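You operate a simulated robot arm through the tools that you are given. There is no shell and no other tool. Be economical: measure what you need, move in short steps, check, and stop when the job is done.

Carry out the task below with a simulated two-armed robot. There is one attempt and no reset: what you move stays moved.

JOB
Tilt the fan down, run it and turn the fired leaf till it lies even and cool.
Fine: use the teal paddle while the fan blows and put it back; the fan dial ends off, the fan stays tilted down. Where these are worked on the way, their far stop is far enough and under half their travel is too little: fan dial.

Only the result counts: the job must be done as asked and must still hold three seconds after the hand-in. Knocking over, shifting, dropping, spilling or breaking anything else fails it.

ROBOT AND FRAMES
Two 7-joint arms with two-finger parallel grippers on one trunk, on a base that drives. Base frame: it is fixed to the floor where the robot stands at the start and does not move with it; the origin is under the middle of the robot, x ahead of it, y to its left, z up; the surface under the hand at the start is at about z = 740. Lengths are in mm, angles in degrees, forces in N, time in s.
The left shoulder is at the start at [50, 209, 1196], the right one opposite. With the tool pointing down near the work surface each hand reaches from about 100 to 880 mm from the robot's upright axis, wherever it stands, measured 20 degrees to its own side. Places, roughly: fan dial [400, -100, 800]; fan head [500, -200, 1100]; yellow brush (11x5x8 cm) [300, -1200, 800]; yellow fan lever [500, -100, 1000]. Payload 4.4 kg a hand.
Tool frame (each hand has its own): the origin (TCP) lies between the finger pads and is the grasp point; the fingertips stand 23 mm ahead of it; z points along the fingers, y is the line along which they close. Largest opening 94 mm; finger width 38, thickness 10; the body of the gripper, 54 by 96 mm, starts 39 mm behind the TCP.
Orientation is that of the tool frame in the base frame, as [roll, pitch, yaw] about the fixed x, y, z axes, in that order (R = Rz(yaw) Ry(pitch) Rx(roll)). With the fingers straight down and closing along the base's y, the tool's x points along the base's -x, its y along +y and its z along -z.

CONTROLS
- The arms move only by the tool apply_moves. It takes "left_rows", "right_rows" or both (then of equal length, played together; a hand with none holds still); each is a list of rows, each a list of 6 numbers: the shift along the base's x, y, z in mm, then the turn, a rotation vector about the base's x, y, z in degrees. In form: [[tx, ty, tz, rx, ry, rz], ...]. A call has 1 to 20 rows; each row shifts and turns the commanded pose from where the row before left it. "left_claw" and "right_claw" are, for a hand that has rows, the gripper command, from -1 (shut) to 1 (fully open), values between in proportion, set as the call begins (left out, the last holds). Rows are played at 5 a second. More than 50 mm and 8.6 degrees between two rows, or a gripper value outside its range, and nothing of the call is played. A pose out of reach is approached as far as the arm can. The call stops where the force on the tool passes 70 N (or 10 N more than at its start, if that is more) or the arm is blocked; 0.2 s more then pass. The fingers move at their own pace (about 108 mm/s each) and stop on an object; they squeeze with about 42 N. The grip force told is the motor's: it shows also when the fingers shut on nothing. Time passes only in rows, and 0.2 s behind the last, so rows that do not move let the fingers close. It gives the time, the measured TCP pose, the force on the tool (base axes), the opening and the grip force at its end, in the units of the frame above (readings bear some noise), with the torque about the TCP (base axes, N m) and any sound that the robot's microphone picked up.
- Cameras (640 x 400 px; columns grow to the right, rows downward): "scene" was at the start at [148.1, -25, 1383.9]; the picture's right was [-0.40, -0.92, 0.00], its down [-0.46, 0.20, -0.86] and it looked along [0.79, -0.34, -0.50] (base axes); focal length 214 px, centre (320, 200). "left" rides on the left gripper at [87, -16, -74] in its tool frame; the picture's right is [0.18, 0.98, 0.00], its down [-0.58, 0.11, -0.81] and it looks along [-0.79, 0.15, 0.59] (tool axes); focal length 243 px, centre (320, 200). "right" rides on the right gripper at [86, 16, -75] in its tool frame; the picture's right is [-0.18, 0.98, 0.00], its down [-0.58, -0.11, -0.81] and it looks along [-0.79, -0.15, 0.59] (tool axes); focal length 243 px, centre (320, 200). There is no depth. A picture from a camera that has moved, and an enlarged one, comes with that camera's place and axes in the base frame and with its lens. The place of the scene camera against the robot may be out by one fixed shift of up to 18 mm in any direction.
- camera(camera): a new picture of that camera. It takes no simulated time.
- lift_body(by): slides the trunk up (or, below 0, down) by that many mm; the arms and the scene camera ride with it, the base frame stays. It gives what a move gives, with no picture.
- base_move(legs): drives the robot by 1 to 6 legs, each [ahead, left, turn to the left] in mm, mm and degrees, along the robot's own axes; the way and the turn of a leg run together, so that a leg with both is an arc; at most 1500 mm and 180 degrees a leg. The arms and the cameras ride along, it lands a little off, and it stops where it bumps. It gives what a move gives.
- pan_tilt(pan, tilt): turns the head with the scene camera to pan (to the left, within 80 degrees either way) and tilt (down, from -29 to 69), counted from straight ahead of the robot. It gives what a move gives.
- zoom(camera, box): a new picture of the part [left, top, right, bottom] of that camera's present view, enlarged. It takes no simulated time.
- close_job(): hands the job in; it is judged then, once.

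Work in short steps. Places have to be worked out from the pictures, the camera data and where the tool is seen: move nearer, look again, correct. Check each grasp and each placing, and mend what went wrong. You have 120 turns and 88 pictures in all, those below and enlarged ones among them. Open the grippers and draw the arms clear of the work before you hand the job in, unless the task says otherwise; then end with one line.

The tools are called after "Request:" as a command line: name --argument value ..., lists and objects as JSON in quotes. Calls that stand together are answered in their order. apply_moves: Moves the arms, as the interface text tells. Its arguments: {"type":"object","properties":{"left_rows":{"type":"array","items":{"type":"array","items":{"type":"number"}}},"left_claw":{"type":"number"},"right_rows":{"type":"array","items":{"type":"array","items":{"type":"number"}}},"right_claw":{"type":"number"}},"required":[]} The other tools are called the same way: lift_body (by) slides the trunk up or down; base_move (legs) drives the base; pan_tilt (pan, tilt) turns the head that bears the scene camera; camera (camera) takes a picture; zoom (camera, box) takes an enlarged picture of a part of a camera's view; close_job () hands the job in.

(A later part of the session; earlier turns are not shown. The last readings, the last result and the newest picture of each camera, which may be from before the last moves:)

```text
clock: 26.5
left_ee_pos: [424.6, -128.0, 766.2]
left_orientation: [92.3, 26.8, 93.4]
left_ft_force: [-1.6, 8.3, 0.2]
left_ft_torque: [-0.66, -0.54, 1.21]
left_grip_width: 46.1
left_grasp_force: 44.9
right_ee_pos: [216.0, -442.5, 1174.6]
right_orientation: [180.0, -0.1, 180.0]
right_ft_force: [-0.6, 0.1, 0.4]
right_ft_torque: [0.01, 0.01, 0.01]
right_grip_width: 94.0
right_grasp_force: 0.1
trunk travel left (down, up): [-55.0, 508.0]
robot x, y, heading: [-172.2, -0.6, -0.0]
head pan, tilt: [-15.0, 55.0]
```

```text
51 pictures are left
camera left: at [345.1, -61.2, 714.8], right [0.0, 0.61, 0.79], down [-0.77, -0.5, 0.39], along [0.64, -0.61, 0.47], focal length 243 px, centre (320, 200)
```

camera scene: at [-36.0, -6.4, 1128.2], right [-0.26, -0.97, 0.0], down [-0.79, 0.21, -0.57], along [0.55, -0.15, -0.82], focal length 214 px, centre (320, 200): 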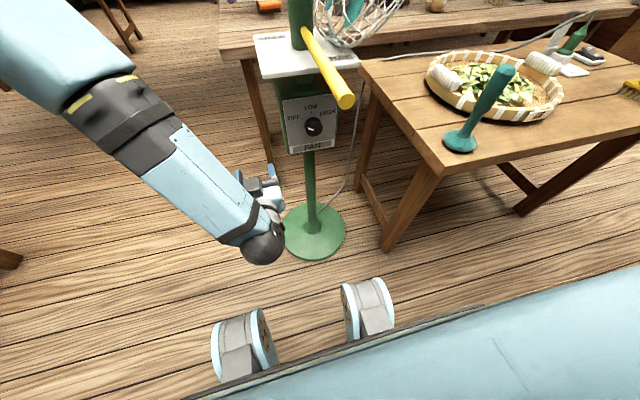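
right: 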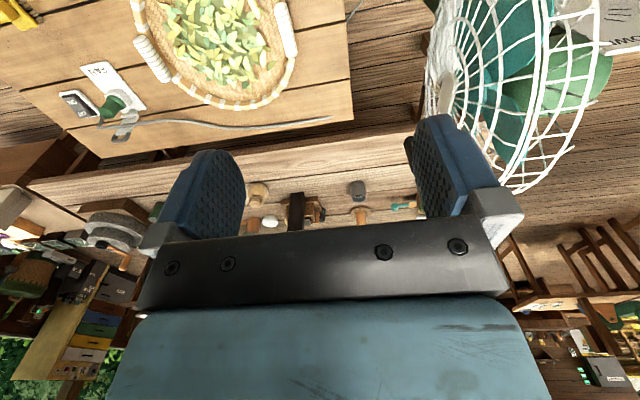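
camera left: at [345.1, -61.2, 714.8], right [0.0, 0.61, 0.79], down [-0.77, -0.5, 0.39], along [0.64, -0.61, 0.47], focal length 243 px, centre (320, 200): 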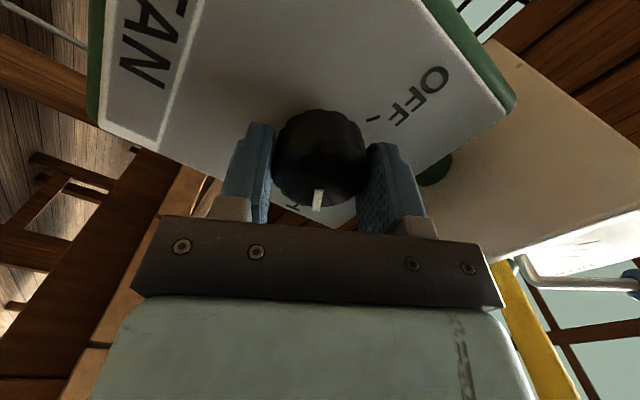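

Torque resistance suggests the stop. I release, back off and check the pointer and the fan.

Request:
apply_moves --left_rows '[[0, 0, 0, 0, 0, 0], [0, 0, 0, 0, 0, 0], [-20, 0, 0, 0, 0, 0], [-40, 0, 0, 0, 0, 0], [-40, 0, 0, 0, 0, 0]]' --left_claw 0.6

Request:
zoom --camera "scene" --box '[200, 0, 440, 180]'

Request:
zoom --camera "left" --box '[120, 0, 480, 220]'

```text
clock: 27.7
left_ee_pos: [324.8, -127.9, 767.7]
left_orientation: [91.9, 27.1, 93.4]
left_ft_force: [-0.6, -0.7, 0.4]
left_ft_torque: [-0.03, 0.01, -0.03]
left_grip_width: 75.2
left_grasp_force: 0.1
right_ee_pos: [216.4, -444.0, 1175.2]
right_orientation: [180.0, -0.1, 179.9]
right_ft_force: [0.2, -0.1, -0.1]
right_ft_torque: [0.02, -0.01, 0.05]
right_grip_width: 94.1
right_grasp_force: 0.0
trunk travel left (down, up): [-55.0, 508.0]
robot x, y, heading: [-169.1, 0.9, 0.2]
head pan, tilt: [-15.0, 55.0]
```

```text
2.22 times, centred on (320, 90) of scene
camera zoom: at [-36.2, -6.8, 1128.2], right [-0.26, -0.97, 0.0], down [-0.79, 0.21, -0.57], along [0.55, -0.15, -0.82], focal length 477 px, centre (320, 444)
```

zoom: 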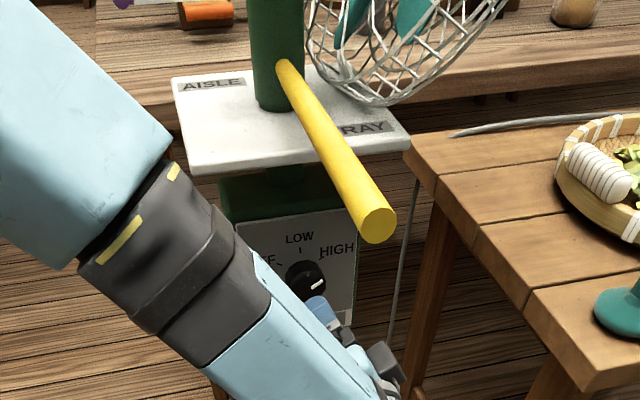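

```text
1.78 times, centred on (300, 110) of left
camera zoom: at [245.9, -61.6, 716.3], right [0.0, 0.61, 0.79], down [-0.77, -0.5, 0.38], along [0.63, -0.61, 0.47], focal length 431 px, centre (356, 360)
```

zoom: 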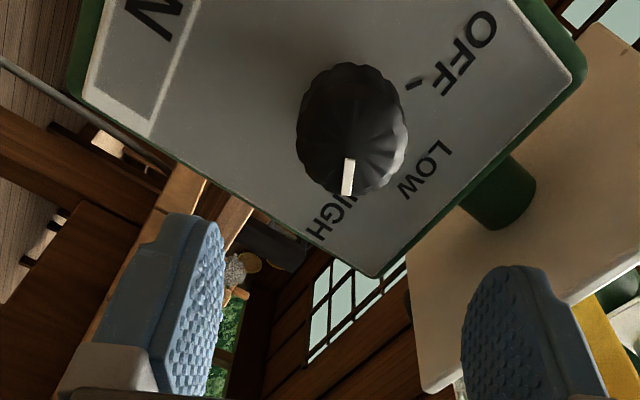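

Pointer stands at HIGH. I clear the left arm and tilt the head up to see whether the blades actually spin.

Request:
apply_moves --left_rows '[[-30, 20, 0, -8, 0, 0], [-10, 40, 0, -8, 0, 0], [0, 40, 0, -8, 0, 0], [0, 40, 0, -8, 0, 0], [0, 40, 0, -8, 0, 0], [0, 20, 0, -8, 0, 0], [0, 0, 0, -8, 0, 0]]'

Request:
pan_tilt --pan -25 --tilt 20

Request:
camera --camera "scene"

Request:
pan_tilt --pan -25 --tilt 21

Request:
zoom --camera "scene" --box '[160, 40, 480, 280]'

```text
clock: 29.3
left_ee_pos: [287.4, 72.3, 769.1]
left_orientation: [114.2, 82.5, 114.0]
left_ft_force: [-1.2, 1.1, -0.1]
left_ft_torque: [0.02, 0.03, -0.02]
left_grip_width: 75.1
left_grasp_force: 0.1
right_ee_pos: [217.1, -443.3, 1174.5]
right_orientation: [-180.0, 0.0, 179.9]
right_ft_force: [-0.1, 1.1, 0.2]
right_ft_torque: [0.01, 0.0, 0.02]
right_grip_width: 94.3
right_grasp_force: 0.1
trunk travel left (down, up): [-55.0, 508.0]
robot x, y, heading: [-170.8, 3.1, 0.2]
head pan, tilt: [-15.0, 55.0]
```

```text
clock: 30.3
left_ee_pos: [288.7, 72.5, 768.1]
left_orientation: [113.7, 82.2, 113.5]
left_ft_force: [-0.9, 0.4, 0.1]
left_ft_torque: [0.01, -0.03, 0.0]
left_grip_width: 75.1
left_grasp_force: 0.1
right_ee_pos: [215.7, -443.6, 1174.5]
right_orientation: [-180.0, 0.0, 179.9]
right_ft_force: [-0.3, 0.6, -0.8]
right_ft_torque: [-0.03, 0.0, -0.02]
right_grip_width: 94.0
right_grasp_force: 0.1
trunk travel left (down, up): [-55.0, 508.0]
robot x, y, heading: [-172.5, 1.1, -0.1]
head pan, tilt: [-25.0, 20.0]
```

```text
48 pictures are left
camera scene: at [-21.3, -27.5, 1180.2], right [-0.42, -0.91, 0.0], down [-0.31, 0.14, -0.94], along [0.85, -0.4, -0.34], focal length 214 px, centre (320, 200)
```

scene: 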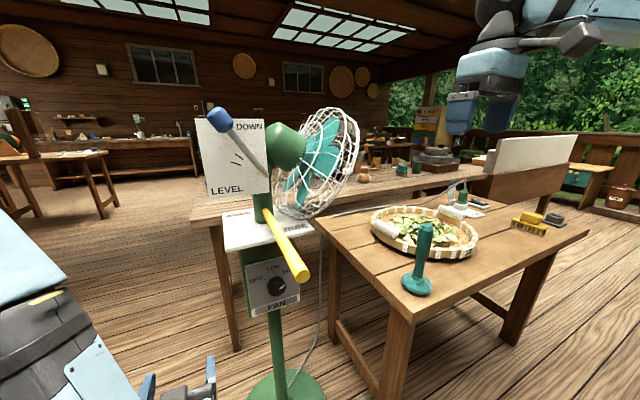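

```text
clock: 30.9
left_ee_pos: [287.2, 73.7, 768.1]
left_orientation: [113.8, 82.3, 113.4]
left_ft_force: [0.1, 1.1, -0.8]
left_ft_torque: [0.02, 0.02, 0.0]
left_grip_width: 75.3
left_grasp_force: 0.0
right_ee_pos: [215.7, -445.3, 1174.8]
right_orientation: [180.0, 0.0, 180.0]
right_ft_force: [0.1, 0.3, -0.6]
right_ft_torque: [-0.01, -0.01, 0.01]
right_grip_width: 93.9
right_grasp_force: 0.0
trunk travel left (down, up): [-55.0, 508.0]
robot x, y, heading: [-168.4, 0.1, 0.0]
head pan, tilt: [-25.0, 21.0]
```

```text
1.67 times, centred on (320, 160) of scene
camera zoom: at [-21.4, -27.5, 1178.7], right [-0.42, -0.91, 0.0], down [-0.32, 0.15, -0.93], along [0.85, -0.4, -0.36], focal length 358 px, centre (320, 267)
```

zoom: 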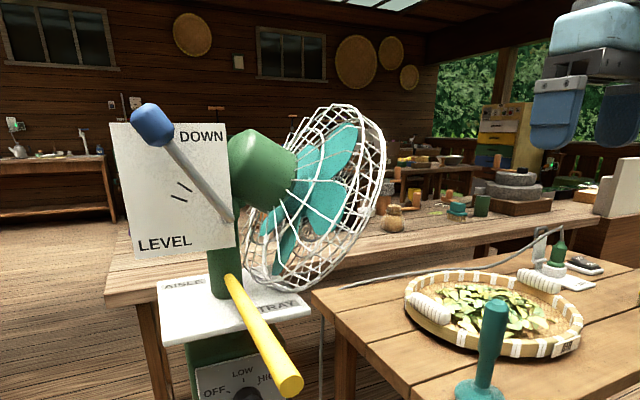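

Pointer is at HIGH, yet the blades look still and no sound was reported, so I suspect the rocker switch or plug on the table. I raise the trunk and tuck the left hand pointing down before driving.

Request:
lift_body --by 220

Request:
apply_moves --left_rows '[[0, 35, 10, 0, 0, 0], [0, 35, 15, 0, 0, 0], [0, 35, 15, 0, 8.2, 0], [-5, 30, 15, 0, 8.2, 0], [-5, 0, 15, 0, 8.2, 0], [-5, 0, 15, 0, 8.2, 0], [-5, 0, 15, 0, 8.2, 0], [-5, 0, 15, 0, 8.2, 0], [-5, 0, 15, 0, 8.2, 0], [-5, 0, 10, 0, 8.2, 0], [-5, 0, 10, 0, 8.2, 0], [0, 0, 0, 0, 8.2, 0]]'

Request:
camera --camera "scene"

```text
clock: 33.3
left_ee_pos: [288.2, 72.0, 987.4]
left_orientation: [113.8, 82.4, 113.7]
left_ft_force: [-0.4, 0.2, -0.4]
left_ft_torque: [0.03, -0.03, 0.0]
left_grip_width: 75.3
left_grasp_force: 0.1
right_ee_pos: [216.3, -443.8, 1393.6]
right_orientation: [179.9, 0.0, -179.9]
right_ft_force: [0.0, 0.8, 0.4]
right_ft_torque: [-0.01, 0.01, -0.01]
right_grip_width: 93.8
right_grasp_force: 0.0
trunk travel left (down, up): [-275.0, 288.0]
robot x, y, heading: [-173.2, 4.2, 0.1]
head pan, tilt: [-25.0, 21.0]
```

```text
clock: 35.9
left_ee_pos: [261.1, 182.1, 1142.7]
left_orientation: [179.5, 4.7, 172.8]
left_ft_force: [-0.3, -0.2, 1.7]
left_ft_torque: [0.02, 0.03, 0.01]
left_grip_width: 75.1
left_grasp_force: 0.1
left hand out of reach, approached as far as the arm can: row 2, 4, 5
right_ee_pos: [216.8, -443.2, 1393.7]
right_orientation: [-179.9, -0.1, -179.9]
right_ft_force: [-0.2, 0.4, 0.6]
right_ft_torque: [-0.02, -0.01, 0.0]
right_grip_width: 94.0
right_grasp_force: 0.2
trunk travel left (down, up): [-275.0, 288.0]
robot x, y, heading: [-170.3, 0.4, -0.2]
head pan, tilt: [-25.0, 21.0]
```

```text
46 pictures are left
camera scene: at [-20.2, -27.0, 1398.5], right [-0.42, -0.91, 0.0], down [-0.33, 0.15, -0.93], along [0.85, -0.4, -0.36], focal length 214 px, centre (320, 200)
```

scene: 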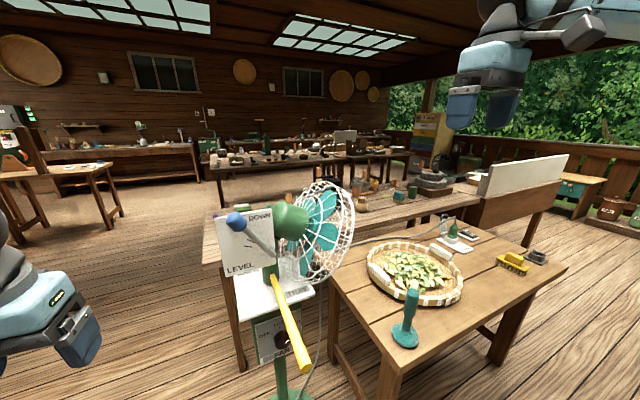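

Path right is open floor. I back off 140 mm and drive 800 mm right to face the tray, then look.

Request:
base_move --legs '[[-140, 0, 0], [0, -800, 0]]'

Request:
pan_tilt --pan -10 --tilt 40

Request:
camera --camera "scene"

Request:
camera --camera "right"

```text
clock: 44.1
left_ee_pos: [119.3, -610.0, 1142.2]
left_orientation: [179.4, 4.9, 172.8]
left_ft_force: [0.0, 0.4, -0.3]
left_ft_torque: [-0.01, 0.02, 0.01]
left_grip_width: 75.4
left_grasp_force: 0.1
right_ee_pos: [74.9, -1236.4, 1394.6]
right_orientation: [180.0, -0.1, 179.8]
right_ft_force: [0.6, 0.3, 0.3]
right_ft_torque: [-0.01, 0.03, -0.01]
right_grip_width: 94.0
right_grasp_force: 0.1
trunk travel left (down, up): [-275.0, 288.0]
robot x, y, heading: [-306.9, -790.5, -0.2]
head pan, tilt: [-25.0, 21.0]
```

```text
clock: 45.0
left_ee_pos: [120.4, -610.9, 1142.6]
left_orientation: [179.4, 4.9, 172.9]
left_ft_force: [0.2, 0.3, -0.4]
left_ft_torque: [0.03, 0.02, 0.0]
left_grip_width: 75.2
left_grasp_force: 0.1
right_ee_pos: [76.1, -1236.4, 1394.7]
right_orientation: [-180.0, -0.1, 179.8]
right_ft_force: [0.2, -0.8, 0.4]
right_ft_torque: [0.01, 0.0, 0.02]
right_grip_width: 93.9
right_grasp_force: 0.1
trunk travel left (down, up): [-275.0, 288.0]
robot x, y, heading: [-312.0, -790.5, -0.3]
head pan, tilt: [-10.0, 40.0]
```

```text
45 pictures are left
camera scene: at [-162.1, -794.6, 1369.0], right [-0.18, -0.98, 0.0], down [-0.63, 0.11, -0.77], along [0.75, -0.14, -0.64], focal length 214 px, centre (320, 200)
```

scene: 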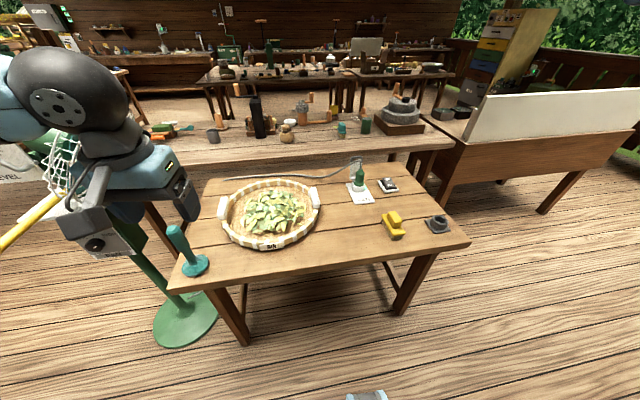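

```text
44 pictures are left
camera right: at [-12.4, -1220.5, 1468.8], right [0.19, 0.98, 0.0], down [0.58, -0.11, 0.81], along [0.79, -0.15, -0.59], focal length 243 px, centre (320, 200)
```

right: 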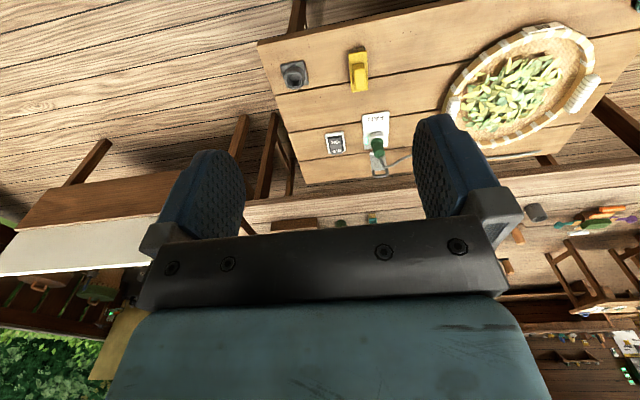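

I zoom onto the outlet and switch from both cameras.

Request:
zoom --camera "scene" --box '[335, 150, 415, 210]'

Request:
zoom --camera "right" --box '[310, 100, 420, 182]'

```text
6.67 times, centred on (375, 180) of scene
camera zoom: at [-162.1, -794.6, 1369.0], right [-0.18, -0.98, 0.0], down [-0.63, 0.11, -0.77], along [0.75, -0.14, -0.64], focal length 1430 px, centre (-47, 333)
```

zoom: 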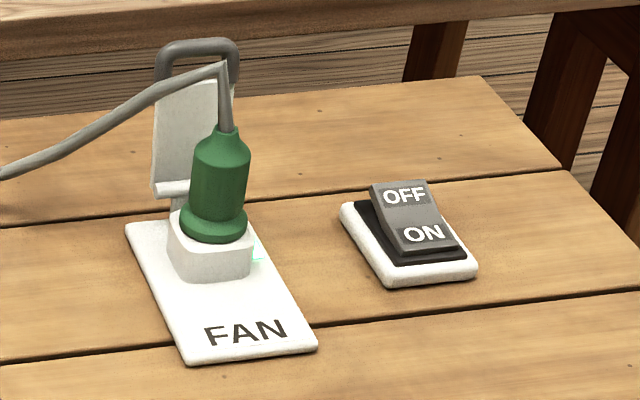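

```text
4.88 times, centred on (365, 141) of right
camera zoom: at [-12.4, -1220.5, 1468.8], right [0.19, 0.98, 0.0], down [0.58, -0.11, 0.81], along [0.79, -0.15, -0.59], focal length 1184 px, centre (100, 488)
```

zoom: 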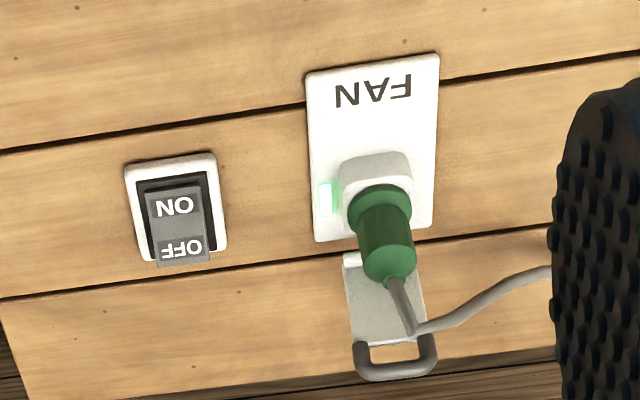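

Switch is ON and the socket lamp is lit, so power is there. I check blade motion with the left camera, with a short time gap.

Request:
camera --camera "left"

Request:
apply_moves --left_rows '[[0, 0, 0, 0, 0, 6], [0, 0, 0, 0, 0, 6], [0, 0, 0, 0, 0, 6]]'

Request:
camera --camera "left"

```text
41 pictures are left
camera left: at [26.1, -616.2, 1209.1], right [-0.06, 1.0, -0.01], down [0.52, 0.04, 0.85], along [0.85, 0.05, -0.52], focal length 243 px, centre (320, 200)
```

left: 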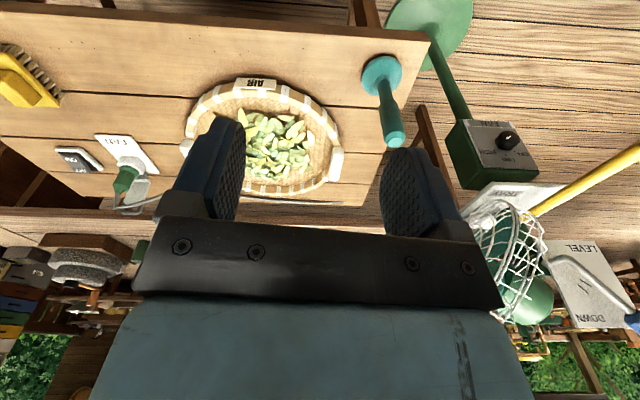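

```text
clock: 45.8
left_ee_pos: [121.5, -612.0, 1140.7]
left_orientation: [179.3, 4.8, -169.0]
left_ft_force: [0.0, 0.0, -0.1]
left_ft_torque: [0.02, 0.0, 0.02]
left_grip_width: 75.2
left_grasp_force: 0.0
right_ee_pos: [74.7, -1236.4, 1394.6]
right_orientation: [180.0, 0.1, 179.8]
right_ft_force: [0.0, -0.1, 0.4]
right_ft_torque: [0.01, -0.04, 0.02]
right_grip_width: 93.9
right_grasp_force: 0.0
trunk travel left (down, up): [-275.0, 288.0]
robot x, y, heading: [-312.0, -789.0, -0.1]
head pan, tilt: [-10.0, 40.0]
```

```text
40 pictures are left
camera left: at [33.0, -645.4, 1208.2], right [-0.37, 0.93, -0.01], down [0.48, 0.2, 0.85], along [0.8, 0.31, -0.52], focal length 243 px, centre (320, 200)
```

left: 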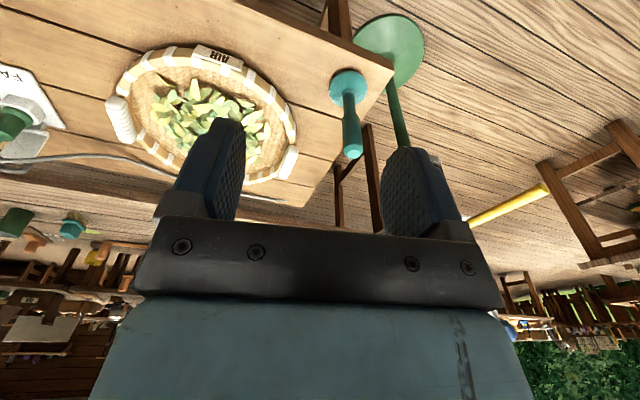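

The finger hides the fan; I move the left hand further left and look at the fan with the scene camera.

Request:
apply_moves --left_rows '[[0, 48, 0, 0, 0, -6], [0, 48, 0, 0, 0, -6], [-20, 40, 0, 0, 0, -6]]'

Request:
pan_tilt --pan 35 --tilt 25

Request:
camera --camera "scene"

```text
clock: 46.5
left_ee_pos: [98.6, -474.5, 1144.7]
left_orientation: [179.4, 4.9, 172.7]
left_ft_force: [0.4, 0.7, 0.0]
left_ft_torque: [-0.02, 0.0, 0.01]
left_grip_width: 75.2
left_grasp_force: 0.0
right_ee_pos: [72.4, -1235.0, 1395.4]
right_orientation: [-179.8, 0.1, 179.8]
right_ft_force: [0.2, 0.2, -0.1]
right_ft_torque: [-0.01, -0.05, -0.01]
right_grip_width: 94.0
right_grasp_force: 0.0
trunk travel left (down, up): [-275.0, 288.0]
robot x, y, heading: [-310.0, -789.1, 0.0]
head pan, tilt: [-10.0, 40.0]
```

```text
clock: 47.7
left_ee_pos: [100.3, -476.7, 1144.4]
left_orientation: [179.4, 4.9, 172.8]
left_ft_force: [-0.4, 0.1, -0.2]
left_ft_torque: [-0.03, -0.01, -0.02]
left_grip_width: 74.8
left_grasp_force: 0.1
right_ee_pos: [75.3, -1236.1, 1395.3]
right_orientation: [180.0, -0.1, 179.8]
right_ft_force: [0.5, 0.1, 0.0]
right_ft_torque: [0.02, 0.01, -0.02]
right_grip_width: 94.0
right_grasp_force: 0.0
trunk travel left (down, up): [-275.0, 288.0]
robot x, y, heading: [-312.6, -796.0, -0.1]
head pan, tilt: [35.0, 25.0]
```

```text
39 pictures are left
camera scene: at [-169.9, -727.0, 1392.2], right [0.57, -0.82, 0.0], down [-0.35, -0.24, -0.91], along [0.74, 0.52, -0.42], focal length 214 px, centre (320, 200)
```

scene: 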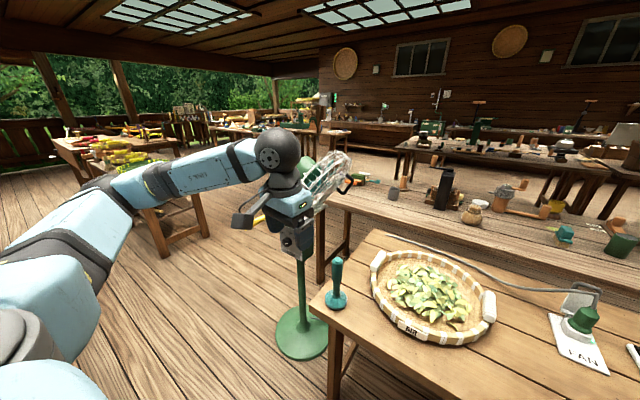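

I zoom onto the cage.

Request:
zoom --camera "scene" --box '[270, 130, 390, 230]'

```text
4.00 times, centred on (330, 180) of scene
camera zoom: at [-169.9, -727.0, 1392.2], right [0.57, -0.82, 0.0], down [-0.35, -0.24, -0.91], along [0.74, 0.52, -0.42], focal length 858 px, centre (280, 280)
```

zoom: 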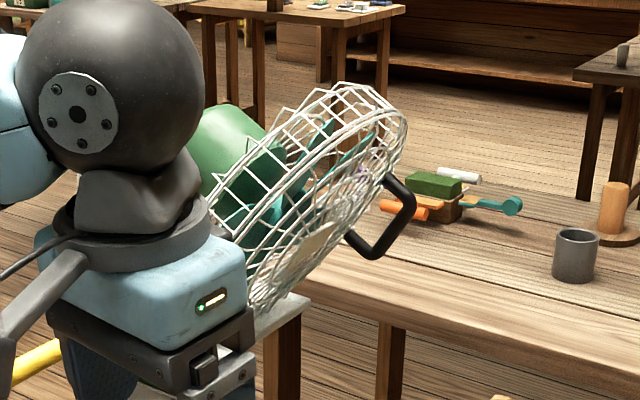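

The leaf tray is in front and the paddle stands at about [294, -481], top z≈930. I'll use the right arm (coming from the side away from the cage): tuck the left hand back, lower the right, and drive to about [-180, -700].

Request:
apply_moves --left_rows '[[-40, 0, 0, 0, 0, 0], [-40, 0, 0, 0, 0, 0], [-20, 0, 0, 0, 0, 0]]'

Request:
base_move --legs '[[130, 95, 0]]'

Request:
zoom --camera "scene" --box '[200, 100, 440, 280]'

```text
clock: 48.5
left_ee_pos: [20.9, -473.3, 1151.8]
left_orientation: [179.3, 4.8, 172.7]
left_ft_force: [0.6, 0.2, 0.2]
left_ft_torque: [0.01, 0.01, 0.0]
left_grip_width: 75.4
left_grasp_force: 0.1
left hand out of reach, approached as far as the arm can: row 2, 3
right_ee_pos: [74.3, -1236.6, 1393.8]
right_orientation: [179.9, 0.0, 179.8]
right_ft_force: [-0.2, 0.4, 0.8]
right_ft_torque: [-0.01, 0.02, 0.0]
right_grip_width: 94.1
right_grasp_force: 0.0
trunk travel left (down, up): [-275.0, 288.0]
robot x, y, heading: [-309.1, -789.2, -0.0]
head pan, tilt: [35.0, 25.0]
```

```text
clock: 50.0
left_ee_pos: [149.3, -379.7, 1152.3]
left_orientation: [179.4, 4.9, 172.6]
left_ft_force: [-0.4, 0.3, -0.3]
left_ft_torque: [0.01, 0.02, 0.03]
left_grip_width: 75.0
left_grasp_force: 0.0
right_ee_pos: [201.8, -1143.1, 1393.7]
right_orientation: [180.0, 0.0, 179.6]
right_ft_force: [-0.1, -1.0, -0.1]
right_ft_torque: [-0.03, 0.04, 0.0]
right_grip_width: 94.1
right_grasp_force: 0.1
trunk travel left (down, up): [-275.0, 288.0]
robot x, y, heading: [-184.1, -691.2, -0.6]
head pan, tilt: [35.0, 25.0]
```

```text
2.22 times, centred on (320, 190) of scene
camera zoom: at [-41.6, -632.7, 1392.2], right [0.57, -0.82, 0.0], down [-0.35, -0.24, -0.91], along [0.75, 0.51, -0.42], focal length 477 px, centre (320, 222)
```

zoom: 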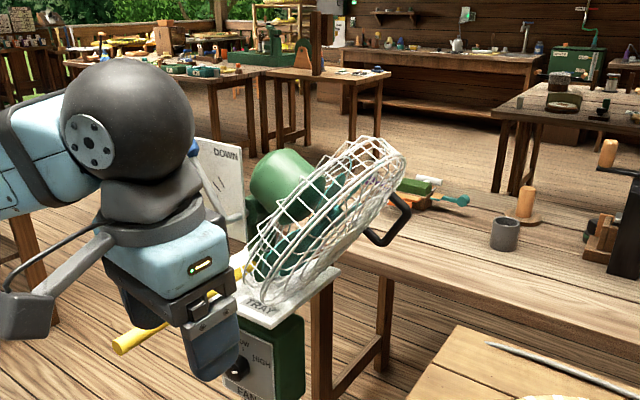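

I bring the right hand over toward the paddle, stopping short at about [230, -620, 1090] to look.

Request:
apply_moves --right_rows '[[0, 30, -30, 0, 0, 0], [0, 35, -32, 0, 0, 0], [0, 35, -32, 0, 0, 0], [0, 35, -32, 0, 0, 0], [0, 35, -32, 0, 0, 0], [0, 35, -32, 0, 0, 0], [0, 35, -32, 0, 0, 0], [0, 38, -28, 0, 0, 0], [2, 40, -27, 0, 0, 0], [2, 40, -27, 0, 0, 0], [5, 48, 0, 0, 0, 0], [5, 48, 0, 0, 0, 0], [5, 35, 0, 0, 0, 0], [5, 35, 0, 0, 0, 0]]' --right_claw 0.4

Request:
camera --camera "right"

Request:
pan_tilt --pan 5 --tilt 50

Request:
camera --camera "scene"

```text
clock: 53.0
left_ee_pos: [149.1, -378.8, 1151.8]
left_orientation: [179.4, 4.7, 172.6]
left_ft_force: [-0.4, -0.6, 0.6]
left_ft_torque: [-0.01, -0.03, -0.03]
left_grip_width: 75.2
left_grasp_force: 0.1
right_ee_pos: [212.0, -802.6, 1108.3]
right_orientation: [-180.0, 0.1, 179.6]
right_ft_force: [-1.0, -0.6, 0.5]
right_ft_torque: [-0.01, 0.01, -0.01]
right_grip_width: 65.7
right_grasp_force: 0.0
right hand out of reach, approached as far as the arm can: row 10, 11, 12, 13, 14
trunk travel left (down, up): [-275.0, 288.0]
robot x, y, heading: [-182.5, -695.3, -0.6]
head pan, tilt: [35.0, 25.0]
```

```text
36 pictures are left
camera right: at [124.3, -786.5, 1183.1], right [0.19, 0.98, 0.0], down [0.58, -0.11, 0.81], along [0.79, -0.15, -0.59], focal length 243 px, centre (320, 200)
```

right: 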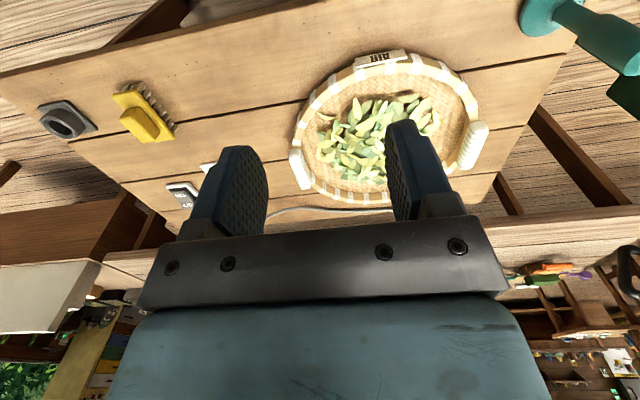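

```text
clock: 53.9
left_ee_pos: [149.2, -380.3, 1152.6]
left_orientation: [179.4, 4.9, 172.7]
left_ft_force: [-0.5, -0.4, -0.5]
left_ft_torque: [0.0, 0.01, 0.0]
left_grip_width: 75.1
left_grasp_force: 0.0
right_ee_pos: [211.3, -802.7, 1107.6]
right_orientation: [179.9, 0.0, 179.6]
right_ft_force: [-0.7, -0.9, -0.6]
right_ft_torque: [0.0, 0.03, 0.02]
right_grip_width: 65.6
right_grasp_force: 0.0
trunk travel left (down, up): [-275.0, 288.0]
robot x, y, heading: [-183.9, -697.4, -0.4]
head pan, tilt: [5.0, 50.0]
```

```text
35 pictures are left
camera scene: at [-40.9, -678.7, 1354.8], right [0.08, -1.0, 0.0], down [-0.76, -0.06, -0.64], along [0.64, 0.05, -0.77], focal length 214 px, centre (320, 200)
```

scene: 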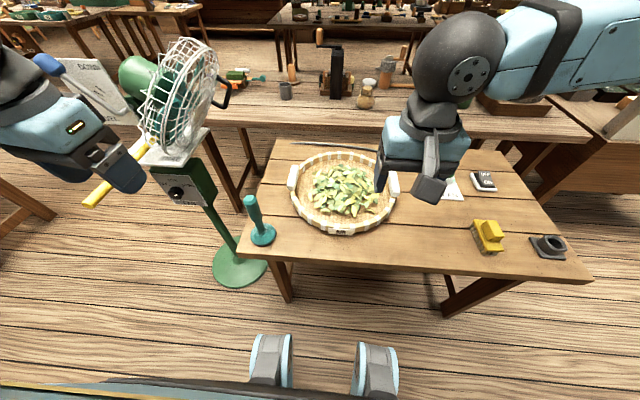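

The right arm runs out of joint range there, while the left has a clear line (cage is >150 mm from the paddle). I retract the right arm and shift the base 100 mm right to use the left hand.

Request:
apply_moves --right_rows '[[0, -48, 10, 0, 0, 0], [0, -48, 10, 0, 0, 0], [0, -48, 10, 0, 0, 0], [0, -48, 10, 0, 0, 0], [0, -48, 10, 0, 0, 0], [0, -48, 10, 0, 0, 0], [0, -40, 30, 0, 0, 0], [0, -40, 30, 0, 0, 0], [0, -20, 45, 0, 0, 0], [0, -20, 45, 0, 0, 0]]'

Request:
base_move --legs '[[0, -100, 0]]'

Request:
apply_moves --left_rows '[[30, 0, 0, 0, -2, 4], [30, 0, 0, 0, -2, 3], [30, 0, 0, 0, 0, 0], [30, 0, 0, 0, 0, 0], [0, 0, -40, 0, 0, 0], [0, 0, -40, 0, 0, 0]]' --left_claw 0.4

Request:
camera --camera "left"

```text
clock: 56.1
left_ee_pos: [149.0, -378.7, 1151.6]
left_orientation: [179.5, 4.9, 172.6]
left_ft_force: [0.2, 0.3, -0.5]
left_ft_torque: [0.03, 0.01, 0.01]
left_grip_width: 75.1
left_grasp_force: 0.0
right_ee_pos: [210.9, -1208.7, 1318.7]
right_orientation: [180.0, 0.0, 179.6]
right_ft_force: [-0.3, -0.1, -0.3]
right_ft_torque: [-0.01, -0.01, 0.0]
right_grip_width: 65.8
right_grasp_force: 0.1
trunk travel left (down, up): [-275.0, 288.0]
robot x, y, heading: [-180.2, -696.1, -0.4]
head pan, tilt: [5.0, 50.0]
```

```text
clock: 57.7
left_ee_pos: [148.8, -481.2, 1151.4]
left_orientation: [179.4, 4.8, 172.6]
left_ft_force: [0.8, 0.2, -0.2]
left_ft_torque: [0.01, 0.0, 0.04]
left_grip_width: 75.1
left_grasp_force: 0.0
right_ee_pos: [209.3, -1310.0, 1318.9]
right_orientation: [180.0, -0.1, 179.5]
right_ft_force: [0.9, 0.1, 0.1]
right_ft_torque: [-0.02, 0.02, 0.01]
right_grip_width: 65.9
right_grasp_force: 0.0
trunk travel left (down, up): [-275.0, 288.0]
robot x, y, heading: [-185.0, -796.3, -0.7]
head pan, tilt: [5.0, 50.0]
```

```text
clock: 59.1
left_ee_pos: [269.8, -479.8, 1071.1]
left_orientation: [179.2, 8.8, 179.4]
left_ft_force: [-0.4, 0.0, 0.1]
left_ft_torque: [0.04, 0.02, 0.0]
left_grip_width: 65.8
left_grasp_force: 0.0
right_ee_pos: [210.1, -1310.1, 1319.0]
right_orientation: [-180.0, 0.0, 179.5]
right_ft_force: [0.2, 0.0, 0.3]
right_ft_torque: [0.02, -0.01, -0.03]
right_grip_width: 66.1
right_grasp_force: 0.0
trunk travel left (down, up): [-275.0, 288.0]
robot x, y, heading: [-186.5, -795.6, -0.3]
head pan, tilt: [5.0, 50.0]
```

```text
34 pictures are left
camera left: at [171.3, -496.6, 1132.0], right [-0.17, 0.98, -0.01], down [0.45, 0.09, 0.89], along [0.88, 0.15, -0.46], focal length 243 px, centre (320, 200)
```

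left: 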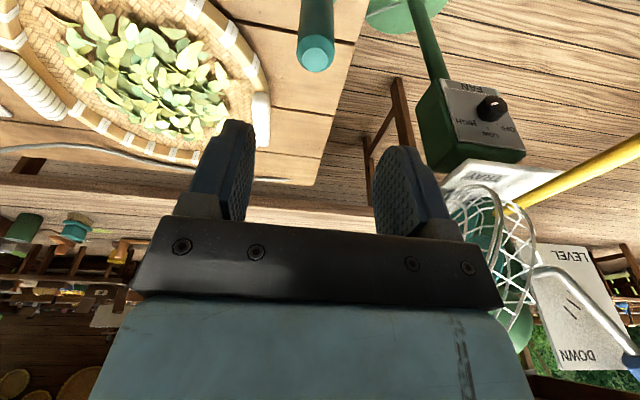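

Paddle handle top is at about [297, -480, 930]. I straighten the tool, centre above it and descend to z≈905 around the handle.

Request:
apply_moves --left_rows '[[27, 0, 0, 0, 8, 0], [0, 0, -40, 0, 0.8, 0], [0, 0, -40, 0, 0, 0], [0, 0, 0, 0, 0, 0]]'

Request:
camera --camera "left"

```text
clock: 60.1
left_ee_pos: [295.0, -481.9, 992.2]
left_orientation: [179.2, 0.0, 179.4]
left_ft_force: [0.0, 1.0, 0.4]
left_ft_torque: [-0.02, -0.01, 0.04]
left_grip_width: 65.7
left_grasp_force: 0.0
right_ee_pos: [209.4, -1309.8, 1319.5]
right_orientation: [-179.9, 0.1, 179.5]
right_ft_force: [0.0, 1.2, -0.1]
right_ft_torque: [-0.01, -0.03, 0.01]
right_grip_width: 66.0
right_grasp_force: 0.1
trunk travel left (down, up): [-275.0, 288.0]
robot x, y, heading: [-185.2, -790.2, -0.6]
head pan, tilt: [5.0, 50.0]
```

```text
33 pictures are left
camera left: at [207.8, -497.4, 1067.3], right [-0.17, 0.98, 0.01], down [0.58, 0.09, 0.81], along [0.79, 0.15, -0.59], focal length 243 px, centre (320, 200)
```

left: 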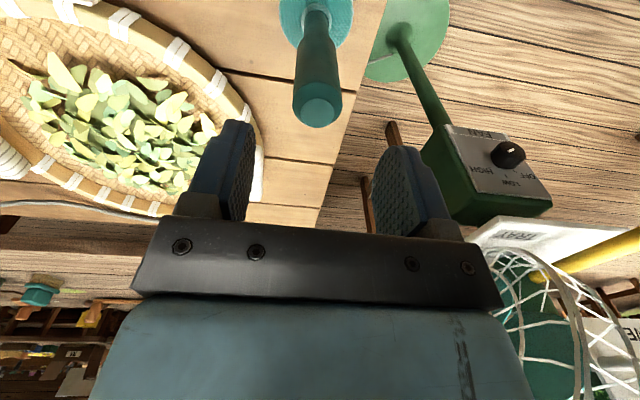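

Alignment is good; I descend 88 mm and close.

Request:
apply_moves --left_rows '[[1, 0, -30, 0, 0, 0], [1, 0, -30, 0, 0, 0], [0, 0, -25, 0, 0, 0], [0, 0, 0, 0, 0, 0]]'

Request:
apply_moves --left_rows '[[0, 0, 0, 0, 0, 0], [0, 0, 0, 0, 0, 0], [0, 0, 0, 0, 0, 0]]' --left_claw -1

Request:
camera --camera "left"

```text
clock: 61.1
left_ee_pos: [298.1, -480.4, 908.0]
left_orientation: [179.2, 0.1, 179.4]
left_ft_force: [0.2, 0.5, 0.3]
left_ft_torque: [0.0, 0.01, 0.01]
left_grip_width: 65.7
left_grasp_force: 0.0
right_ee_pos: [208.2, -1311.2, 1319.4]
right_orientation: [180.0, 0.0, 179.5]
right_ft_force: [-0.3, -0.2, 0.5]
right_ft_torque: [-0.04, 0.02, 0.01]
right_grip_width: 65.9
right_grasp_force: 0.1
trunk travel left (down, up): [-275.0, 288.0]
robot x, y, heading: [-183.5, -793.2, -0.5]
head pan, tilt: [5.0, 50.0]
```

```text
clock: 61.9
left_ee_pos: [297.3, -480.2, 908.2]
left_orientation: [179.1, -0.1, 179.5]
left_ft_force: [-0.5, -1.1, -0.3]
left_ft_torque: [-0.24, 0.06, 0.01]
left_grip_width: 33.6
left_grasp_force: 42.0
right_ee_pos: [208.4, -1310.7, 1318.9]
right_orientation: [180.0, 0.1, 179.4]
right_ft_force: [0.1, 0.0, -0.2]
right_ft_torque: [0.0, 0.0, 0.01]
right_grip_width: 65.8
right_grasp_force: 0.0
trunk travel left (down, up): [-275.0, 288.0]
robot x, y, heading: [-184.1, -796.0, -0.5]
head pan, tilt: [5.0, 50.0]
```

```text
32 pictures are left
camera left: at [209.9, -496.6, 981.8], right [-0.17, 0.98, 0.01], down [0.58, 0.09, 0.81], along [0.79, 0.15, -0.59], focal length 243 px, centre (320, 200)
```

left: 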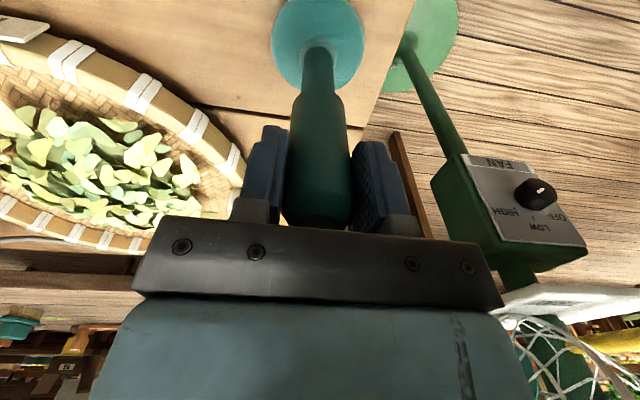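

Paddle is gripped (33.6 mm); home pose is TCP [297.5, -480.2, 908]. I lift 100 mm and carry it over the tray centre (~[490, -735]).

Request:
apply_moves --left_rows '[[0, 0, 35, 0, 0, 0], [0, 0, 35, 0, 0, 0], [0, 0, 30, 0, 0, 0], [20, -38, 0, 0, 0, 0], [30, -38, 0, 0, 0, 0], [30, -38, 0, 0, 0, 0], [30, -38, 0, 0, 0, 0], [30, -38, 0, 0, 0, 0], [30, -38, 0, 0, 0, 0], [20, -25, 0, 0, 0, 0], [0, 0, 0, 0, 0, 0]]'

Request:
camera --camera "scene"

Request:
camera --camera "left"

```text
clock: 64.3
left_ee_pos: [488.9, -731.9, 1007.5]
left_orientation: [179.3, 0.0, 179.5]
left_ft_force: [0.0, -0.1, -2.9]
left_ft_torque: [-0.02, 0.04, -0.01]
left_grip_width: 33.5
left_grasp_force: 42.2
right_ee_pos: [208.6, -1309.3, 1319.2]
right_orientation: [-180.0, 0.0, 179.6]
right_ft_force: [0.6, -0.2, 0.5]
right_ft_torque: [-0.03, 0.0, 0.0]
right_grip_width: 65.9
right_grasp_force: 0.0
trunk travel left (down, up): [-275.0, 288.0]
robot x, y, heading: [-183.1, -798.3, -0.4]
head pan, tilt: [5.0, 50.0]
```

```text
31 pictures are left
camera scene: at [-41.7, -778.5, 1354.7], right [0.08, -1.0, 0.0], down [-0.76, -0.06, -0.64], along [0.64, 0.05, -0.77], focal length 214 px, centre (320, 200)
```

scene: 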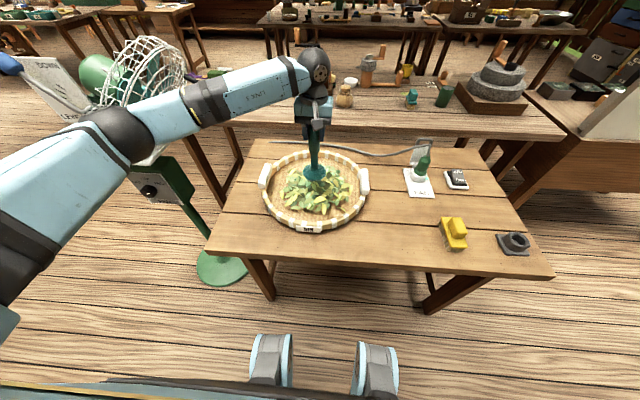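

```text
30 pictures are left
camera left: at [401.9, -748.2, 1080.9], right [-0.17, 0.98, 0.01], down [0.58, 0.09, 0.81], along [0.79, 0.15, -0.59], focal length 243 px, centre (320, 200)
```

left: 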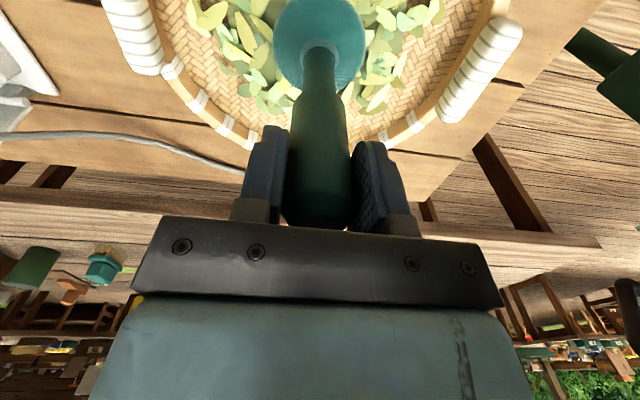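

Tray centre is about [487, -740] with safe stroke radius ~85 mm. I lower gently into the leaf (disc to ~25 mm above table level) and watch the force.

Request:
apply_moves --left_rows '[[0, -8, -30, 0, 0, 0], [0, 0, -30, 0, 0, 0], [0, 0, -8, 0, 0, 0], [0, 0, -7, 0, 0, 0], [0, 0, 0, 0, 0, 0]]'

Request:
zoom --camera "scene" --box '[250, 130, 390, 240]'

```text
clock: 65.5
left_ee_pos: [489.1, -742.2, 932.4]
left_orientation: [179.2, 0.0, 179.4]
left_ft_force: [-1.0, -1.1, -3.2]
left_ft_torque: [0.0, 0.03, 0.01]
left_grip_width: 33.7
left_grasp_force: 41.7
right_ee_pos: [209.1, -1310.6, 1318.6]
right_orientation: [180.0, 0.0, 179.5]
right_ft_force: [-1.3, -0.2, -1.1]
right_ft_torque: [0.0, -0.03, -0.02]
right_grip_width: 65.7
right_grasp_force: 0.1
trunk travel left (down, up): [-275.0, 288.0]
robot x, y, heading: [-182.9, -796.3, -0.7]
head pan, tilt: [5.0, 50.0]
```

```text
3.64 times, centred on (320, 185) of scene
camera zoom: at [-41.5, -779.3, 1354.7], right [0.08, -1.0, 0.0], down [-0.76, -0.06, -0.64], along [0.64, 0.05, -0.77], focal length 780 px, centre (320, 254)
```

zoom: 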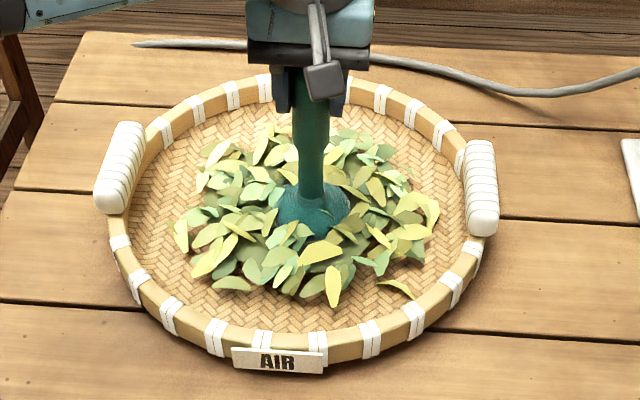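

The disc is in the leaf. I make a full stirring circle of 65 mm radius.

Request:
apply_moves --left_rows '[[32, 0, 0, 0, 0, 0], [33, 0, 0, 0, 0, 0], [-8.7, 32.5, 0, 0, 0, 0], [-23.8, 23.8, 0, 0, 0, 0], [-32.5, 8.7, 0, 0, 0, 0], [-32.5, -8.7, 0, 0, 0, 0], [-23.8, -23.8, 0, 0, 0, 0], [-8.7, -32.5, 0, 0, 0, 0], [8.7, -32.5, 0, 0, 0, 0], [23.8, -23.8, 0, 0, 0, 0], [32.5, -8.7, 0, 0, 0, 0], [32.5, 8.7, 0, 0, 0, 0], [23.8, 23.8, 0, 0, 0, 0], [8.7, 32.5, 0, 0, 0, 0], [-33, 0, 0, 0, 0, 0], [-32, 0, 0, 0, 0, 0]]'

Request:
zoom --camera "scene" --box '[250, 130, 390, 240]'

```text
clock: 68.9
left_ee_pos: [489.4, -741.1, 932.6]
left_orientation: [179.4, 0.0, 179.4]
left_ft_force: [-1.3, -0.3, -3.8]
left_ft_torque: [-0.01, 0.02, 0.01]
left_grip_width: 33.3
left_grasp_force: 42.4
right_ee_pos: [209.5, -1309.7, 1319.4]
right_orientation: [179.9, -0.1, 179.5]
right_ft_force: [-0.2, 0.0, 0.8]
right_ft_torque: [-0.07, 0.02, 0.03]
right_grip_width: 65.7
right_grasp_force: 0.0
trunk travel left (down, up): [-275.0, 288.0]
robot x, y, heading: [-185.6, -795.5, -0.7]
head pan, tilt: [5.0, 50.0]
```

```text
3.64 times, centred on (320, 185) of scene
camera zoom: at [-41.8, -778.7, 1354.7], right [0.08, -1.0, 0.0], down [-0.76, -0.06, -0.64], along [0.64, 0.05, -0.77], focal length 780 px, centre (320, 254)
```

zoom: 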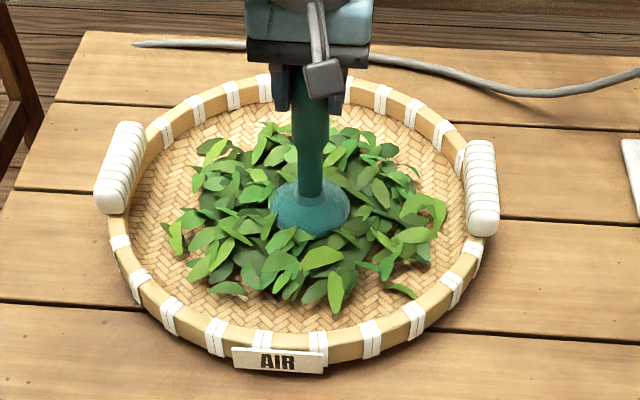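

The leaf visibly changed from pale to green, so the fan is blowing and turning works. One more circle to see if it changes further.

Request:
apply_moves --left_rows '[[30, 0, 0, 0, 0, 0], [30, 0, 0, 0, 0, 0], [-8, -30, 0, 0, 0, 0], [-22, -22, 0, 0, 0, 0], [-30, -8, 0, 0, 0, 0], [-30, 8, 0, 0, 0, 0], [-22, 22, 0, 0, 0, 0], [-8, 30, 0, 0, 0, 0], [8, 30, 0, 0, 0, 0], [22, 22, 0, 0, 0, 0], [30, 8, 0, 0, 0, 0], [30, -8, 0, 0, 0, 0], [22, -22, 0, 0, 0, 0], [8, -30, 0, 0, 0, 0], [-30, 0, 0, 0, 0, 0], [-30, 0, 0, 0, 0, 0]]'

Request:
zoom --camera "scene" --box '[250, 130, 390, 240]'

```text
clock: 72.3
left_ee_pos: [487.4, -742.1, 934.8]
left_orientation: [179.2, 0.0, 179.4]
left_ft_force: [0.3, 0.5, -3.1]
left_ft_torque: [0.01, 0.01, 0.0]
left_grip_width: 33.5
left_grasp_force: 42.5
right_ee_pos: [208.2, -1310.7, 1318.9]
right_orientation: [-179.9, 0.0, 179.5]
right_ft_force: [-0.1, -0.1, -0.1]
right_ft_torque: [0.03, -0.02, -0.01]
right_grip_width: 65.5
right_grasp_force: 0.0
trunk travel left (down, up): [-275.0, 288.0]
robot x, y, heading: [-181.9, -796.9, -0.8]
head pan, tilt: [5.0, 50.0]
```

```text
3.64 times, centred on (320, 185) of scene
camera zoom: at [-41.8, -779.6, 1354.7], right [0.08, -1.0, 0.0], down [-0.76, -0.06, -0.64], along [0.64, 0.05, -0.77], focal length 780 px, centre (320, 254)
```

zoom: 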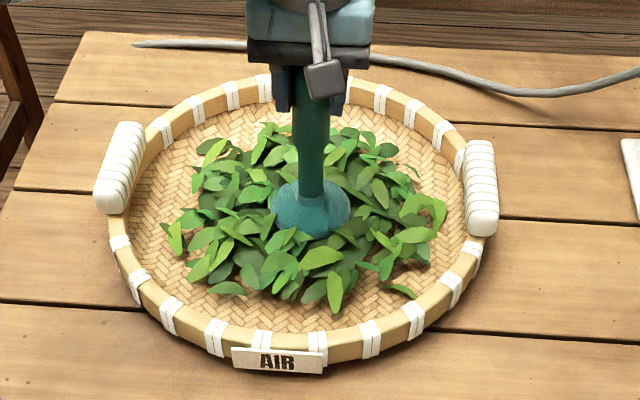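

No further change: the leaf is done. I lift and carry the paddle back above its home spot.

Request:
apply_moves --left_rows '[[0, 0, 38, 0, 0, 0], [0, 0, 38, 0, 0, 0], [-28, 38, 0, 0, 0, 0], [-28, 38, 0, 0, 0, 0], [-28, 38, 0, 0, 0, 0], [-28, 38, 0, 0, 0, 0], [-28, 38, 0, 0, 0, 0], [-28, 38, 0, 0, 0, 0], [-23, 33, -20, 0, 0, 0], [0, 0, -30, 0, 0, 0], [0, 0, -30, 0, 0, 0], [0, 0, 0, 0, 0, 0]]'

Request:
camera --camera "left"

```text
clock: 74.9
left_ee_pos: [299.1, -479.8, 927.0]
left_orientation: [179.2, 0.0, 179.4]
left_ft_force: [0.0, 0.5, -3.1]
left_ft_torque: [0.02, 0.0, -0.01]
left_grip_width: 33.7
left_grasp_force: 42.3
right_ee_pos: [209.1, -1310.6, 1319.2]
right_orientation: [179.9, 0.0, 179.5]
right_ft_force: [-0.3, 0.5, 0.2]
right_ft_torque: [0.06, 0.01, 0.01]
right_grip_width: 65.6
right_grasp_force: 0.0
trunk travel left (down, up): [-275.0, 288.0]
robot x, y, heading: [-182.1, -796.1, -0.6]
head pan, tilt: [5.0, 50.0]
```

```text
26 pictures are left
camera left: at [210.6, -496.0, 1000.7], right [-0.17, 0.98, 0.01], down [0.58, 0.09, 0.81], along [0.79, 0.15, -0.59], focal length 243 px, centre (320, 200)
```

left: 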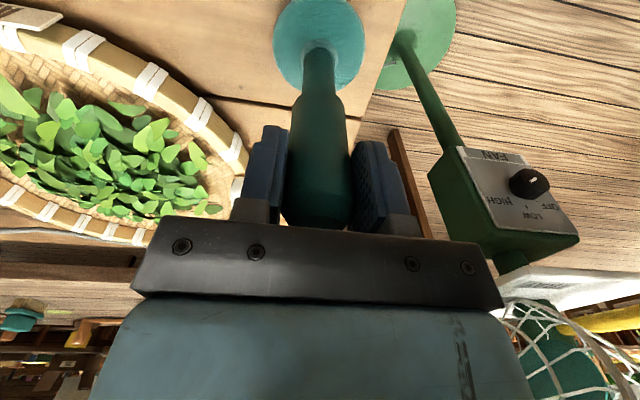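

Position matches home; I lower the last ~18 mm, check contact, then release.

Request:
apply_moves --left_rows '[[-1, 0, -8, 0, 0, 0], [0, 0, -6, 0, 0, 0], [0, 0, -4, 0, 0, 0], [0, 0, 0, 0, 0, 0]]'

```text
clock: 75.9
left_ee_pos: [295.8, -480.5, 909.7]
left_orientation: [179.3, 0.0, 179.4]
left_ft_force: [-1.1, 0.5, -4.0]
left_ft_torque: [-0.03, -0.01, 0.0]
left_grip_width: 33.4
left_grasp_force: 41.7
right_ee_pos: [209.7, -1308.4, 1319.6]
right_orientation: [-180.0, 0.0, 179.5]
right_ft_force: [0.0, -0.9, 0.3]
right_ft_torque: [-0.02, -0.01, 0.02]
right_grip_width: 65.7
right_grasp_force: 0.1
trunk travel left (down, up): [-275.0, 288.0]
robot x, y, heading: [-182.9, -797.0, -0.8]
head pan, tilt: [5.0, 50.0]
```

Still carrying its weight; I lower by millimetres.

Request:
apply_moves --left_rows '[[0, 0, -1, 0, 0, 0], [0, 0, -1, 0, 0, 0], [0, 0, 0, 0, 0, 0]]'

```text
clock: 76.7
left_ee_pos: [295.4, -480.6, 908.3]
left_orientation: [179.2, -0.1, 179.5]
left_ft_force: [-2.3, 0.1, 1.4]
left_ft_torque: [-0.05, 0.33, -0.06]
left_grip_width: 33.1
left_grasp_force: 41.8
right_ee_pos: [208.3, -1310.5, 1318.9]
right_orientation: [-180.0, 0.0, 179.5]
right_ft_force: [0.1, -0.2, 1.0]
right_ft_torque: [0.0, 0.02, 0.0]
right_grip_width: 65.8
right_grasp_force: 0.1
trunk travel left (down, up): [-275.0, 288.0]
robot x, y, heading: [-186.6, -796.0, -0.6]
head pan, tilt: [5.0, 50.0]
```

It's standing on the table. I open and rise clear.

Request:
apply_moves --left_rows '[[0, 0, 0, 0, 0, 0], [0, 0, 0, 0, 0, 0], [0, 0, 15, 0, 0, 0], [0, 0, 40, 0, 0, 0], [0, 0, 45, 0, 0, 0], [0, 0, 45, 0, 0, 0], [-40, 0, 30, 0, 0, 0], [-45, 0, 20, 0, 0, 0], [-45, 0, 20, 0, 0, 0]]' --left_claw 0.4

Request:
camera --camera "scene"

```text
clock: 78.7
left_ee_pos: [167.8, -478.4, 1124.0]
left_orientation: [179.2, 0.1, 179.4]
left_ft_force: [-0.5, -0.1, -0.4]
left_ft_torque: [0.01, 0.01, 0.02]
left_grip_width: 65.8
left_grasp_force: 0.1
right_ee_pos: [208.2, -1308.8, 1320.0]
right_orientation: [179.9, 0.1, 179.4]
right_ft_force: [-0.7, -0.2, -0.5]
right_ft_torque: [0.02, -0.02, -0.01]
right_grip_width: 65.6
right_grasp_force: 0.1
trunk travel left (down, up): [-275.0, 288.0]
robot x, y, heading: [-183.3, -797.1, -0.5]
head pan, tilt: [5.0, 50.0]
```

```text
25 pictures are left
camera scene: at [-43.1, -779.4, 1354.9], right [0.08, -1.0, 0.0], down [-0.76, -0.06, -0.64], along [0.64, 0.05, -0.77], focal length 214 px, centre (320, 200)
```

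scene: 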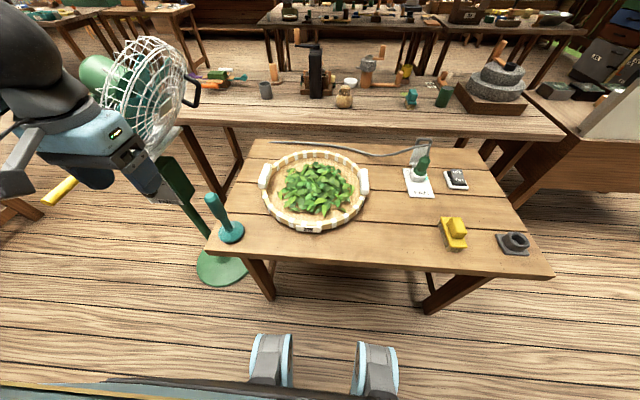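

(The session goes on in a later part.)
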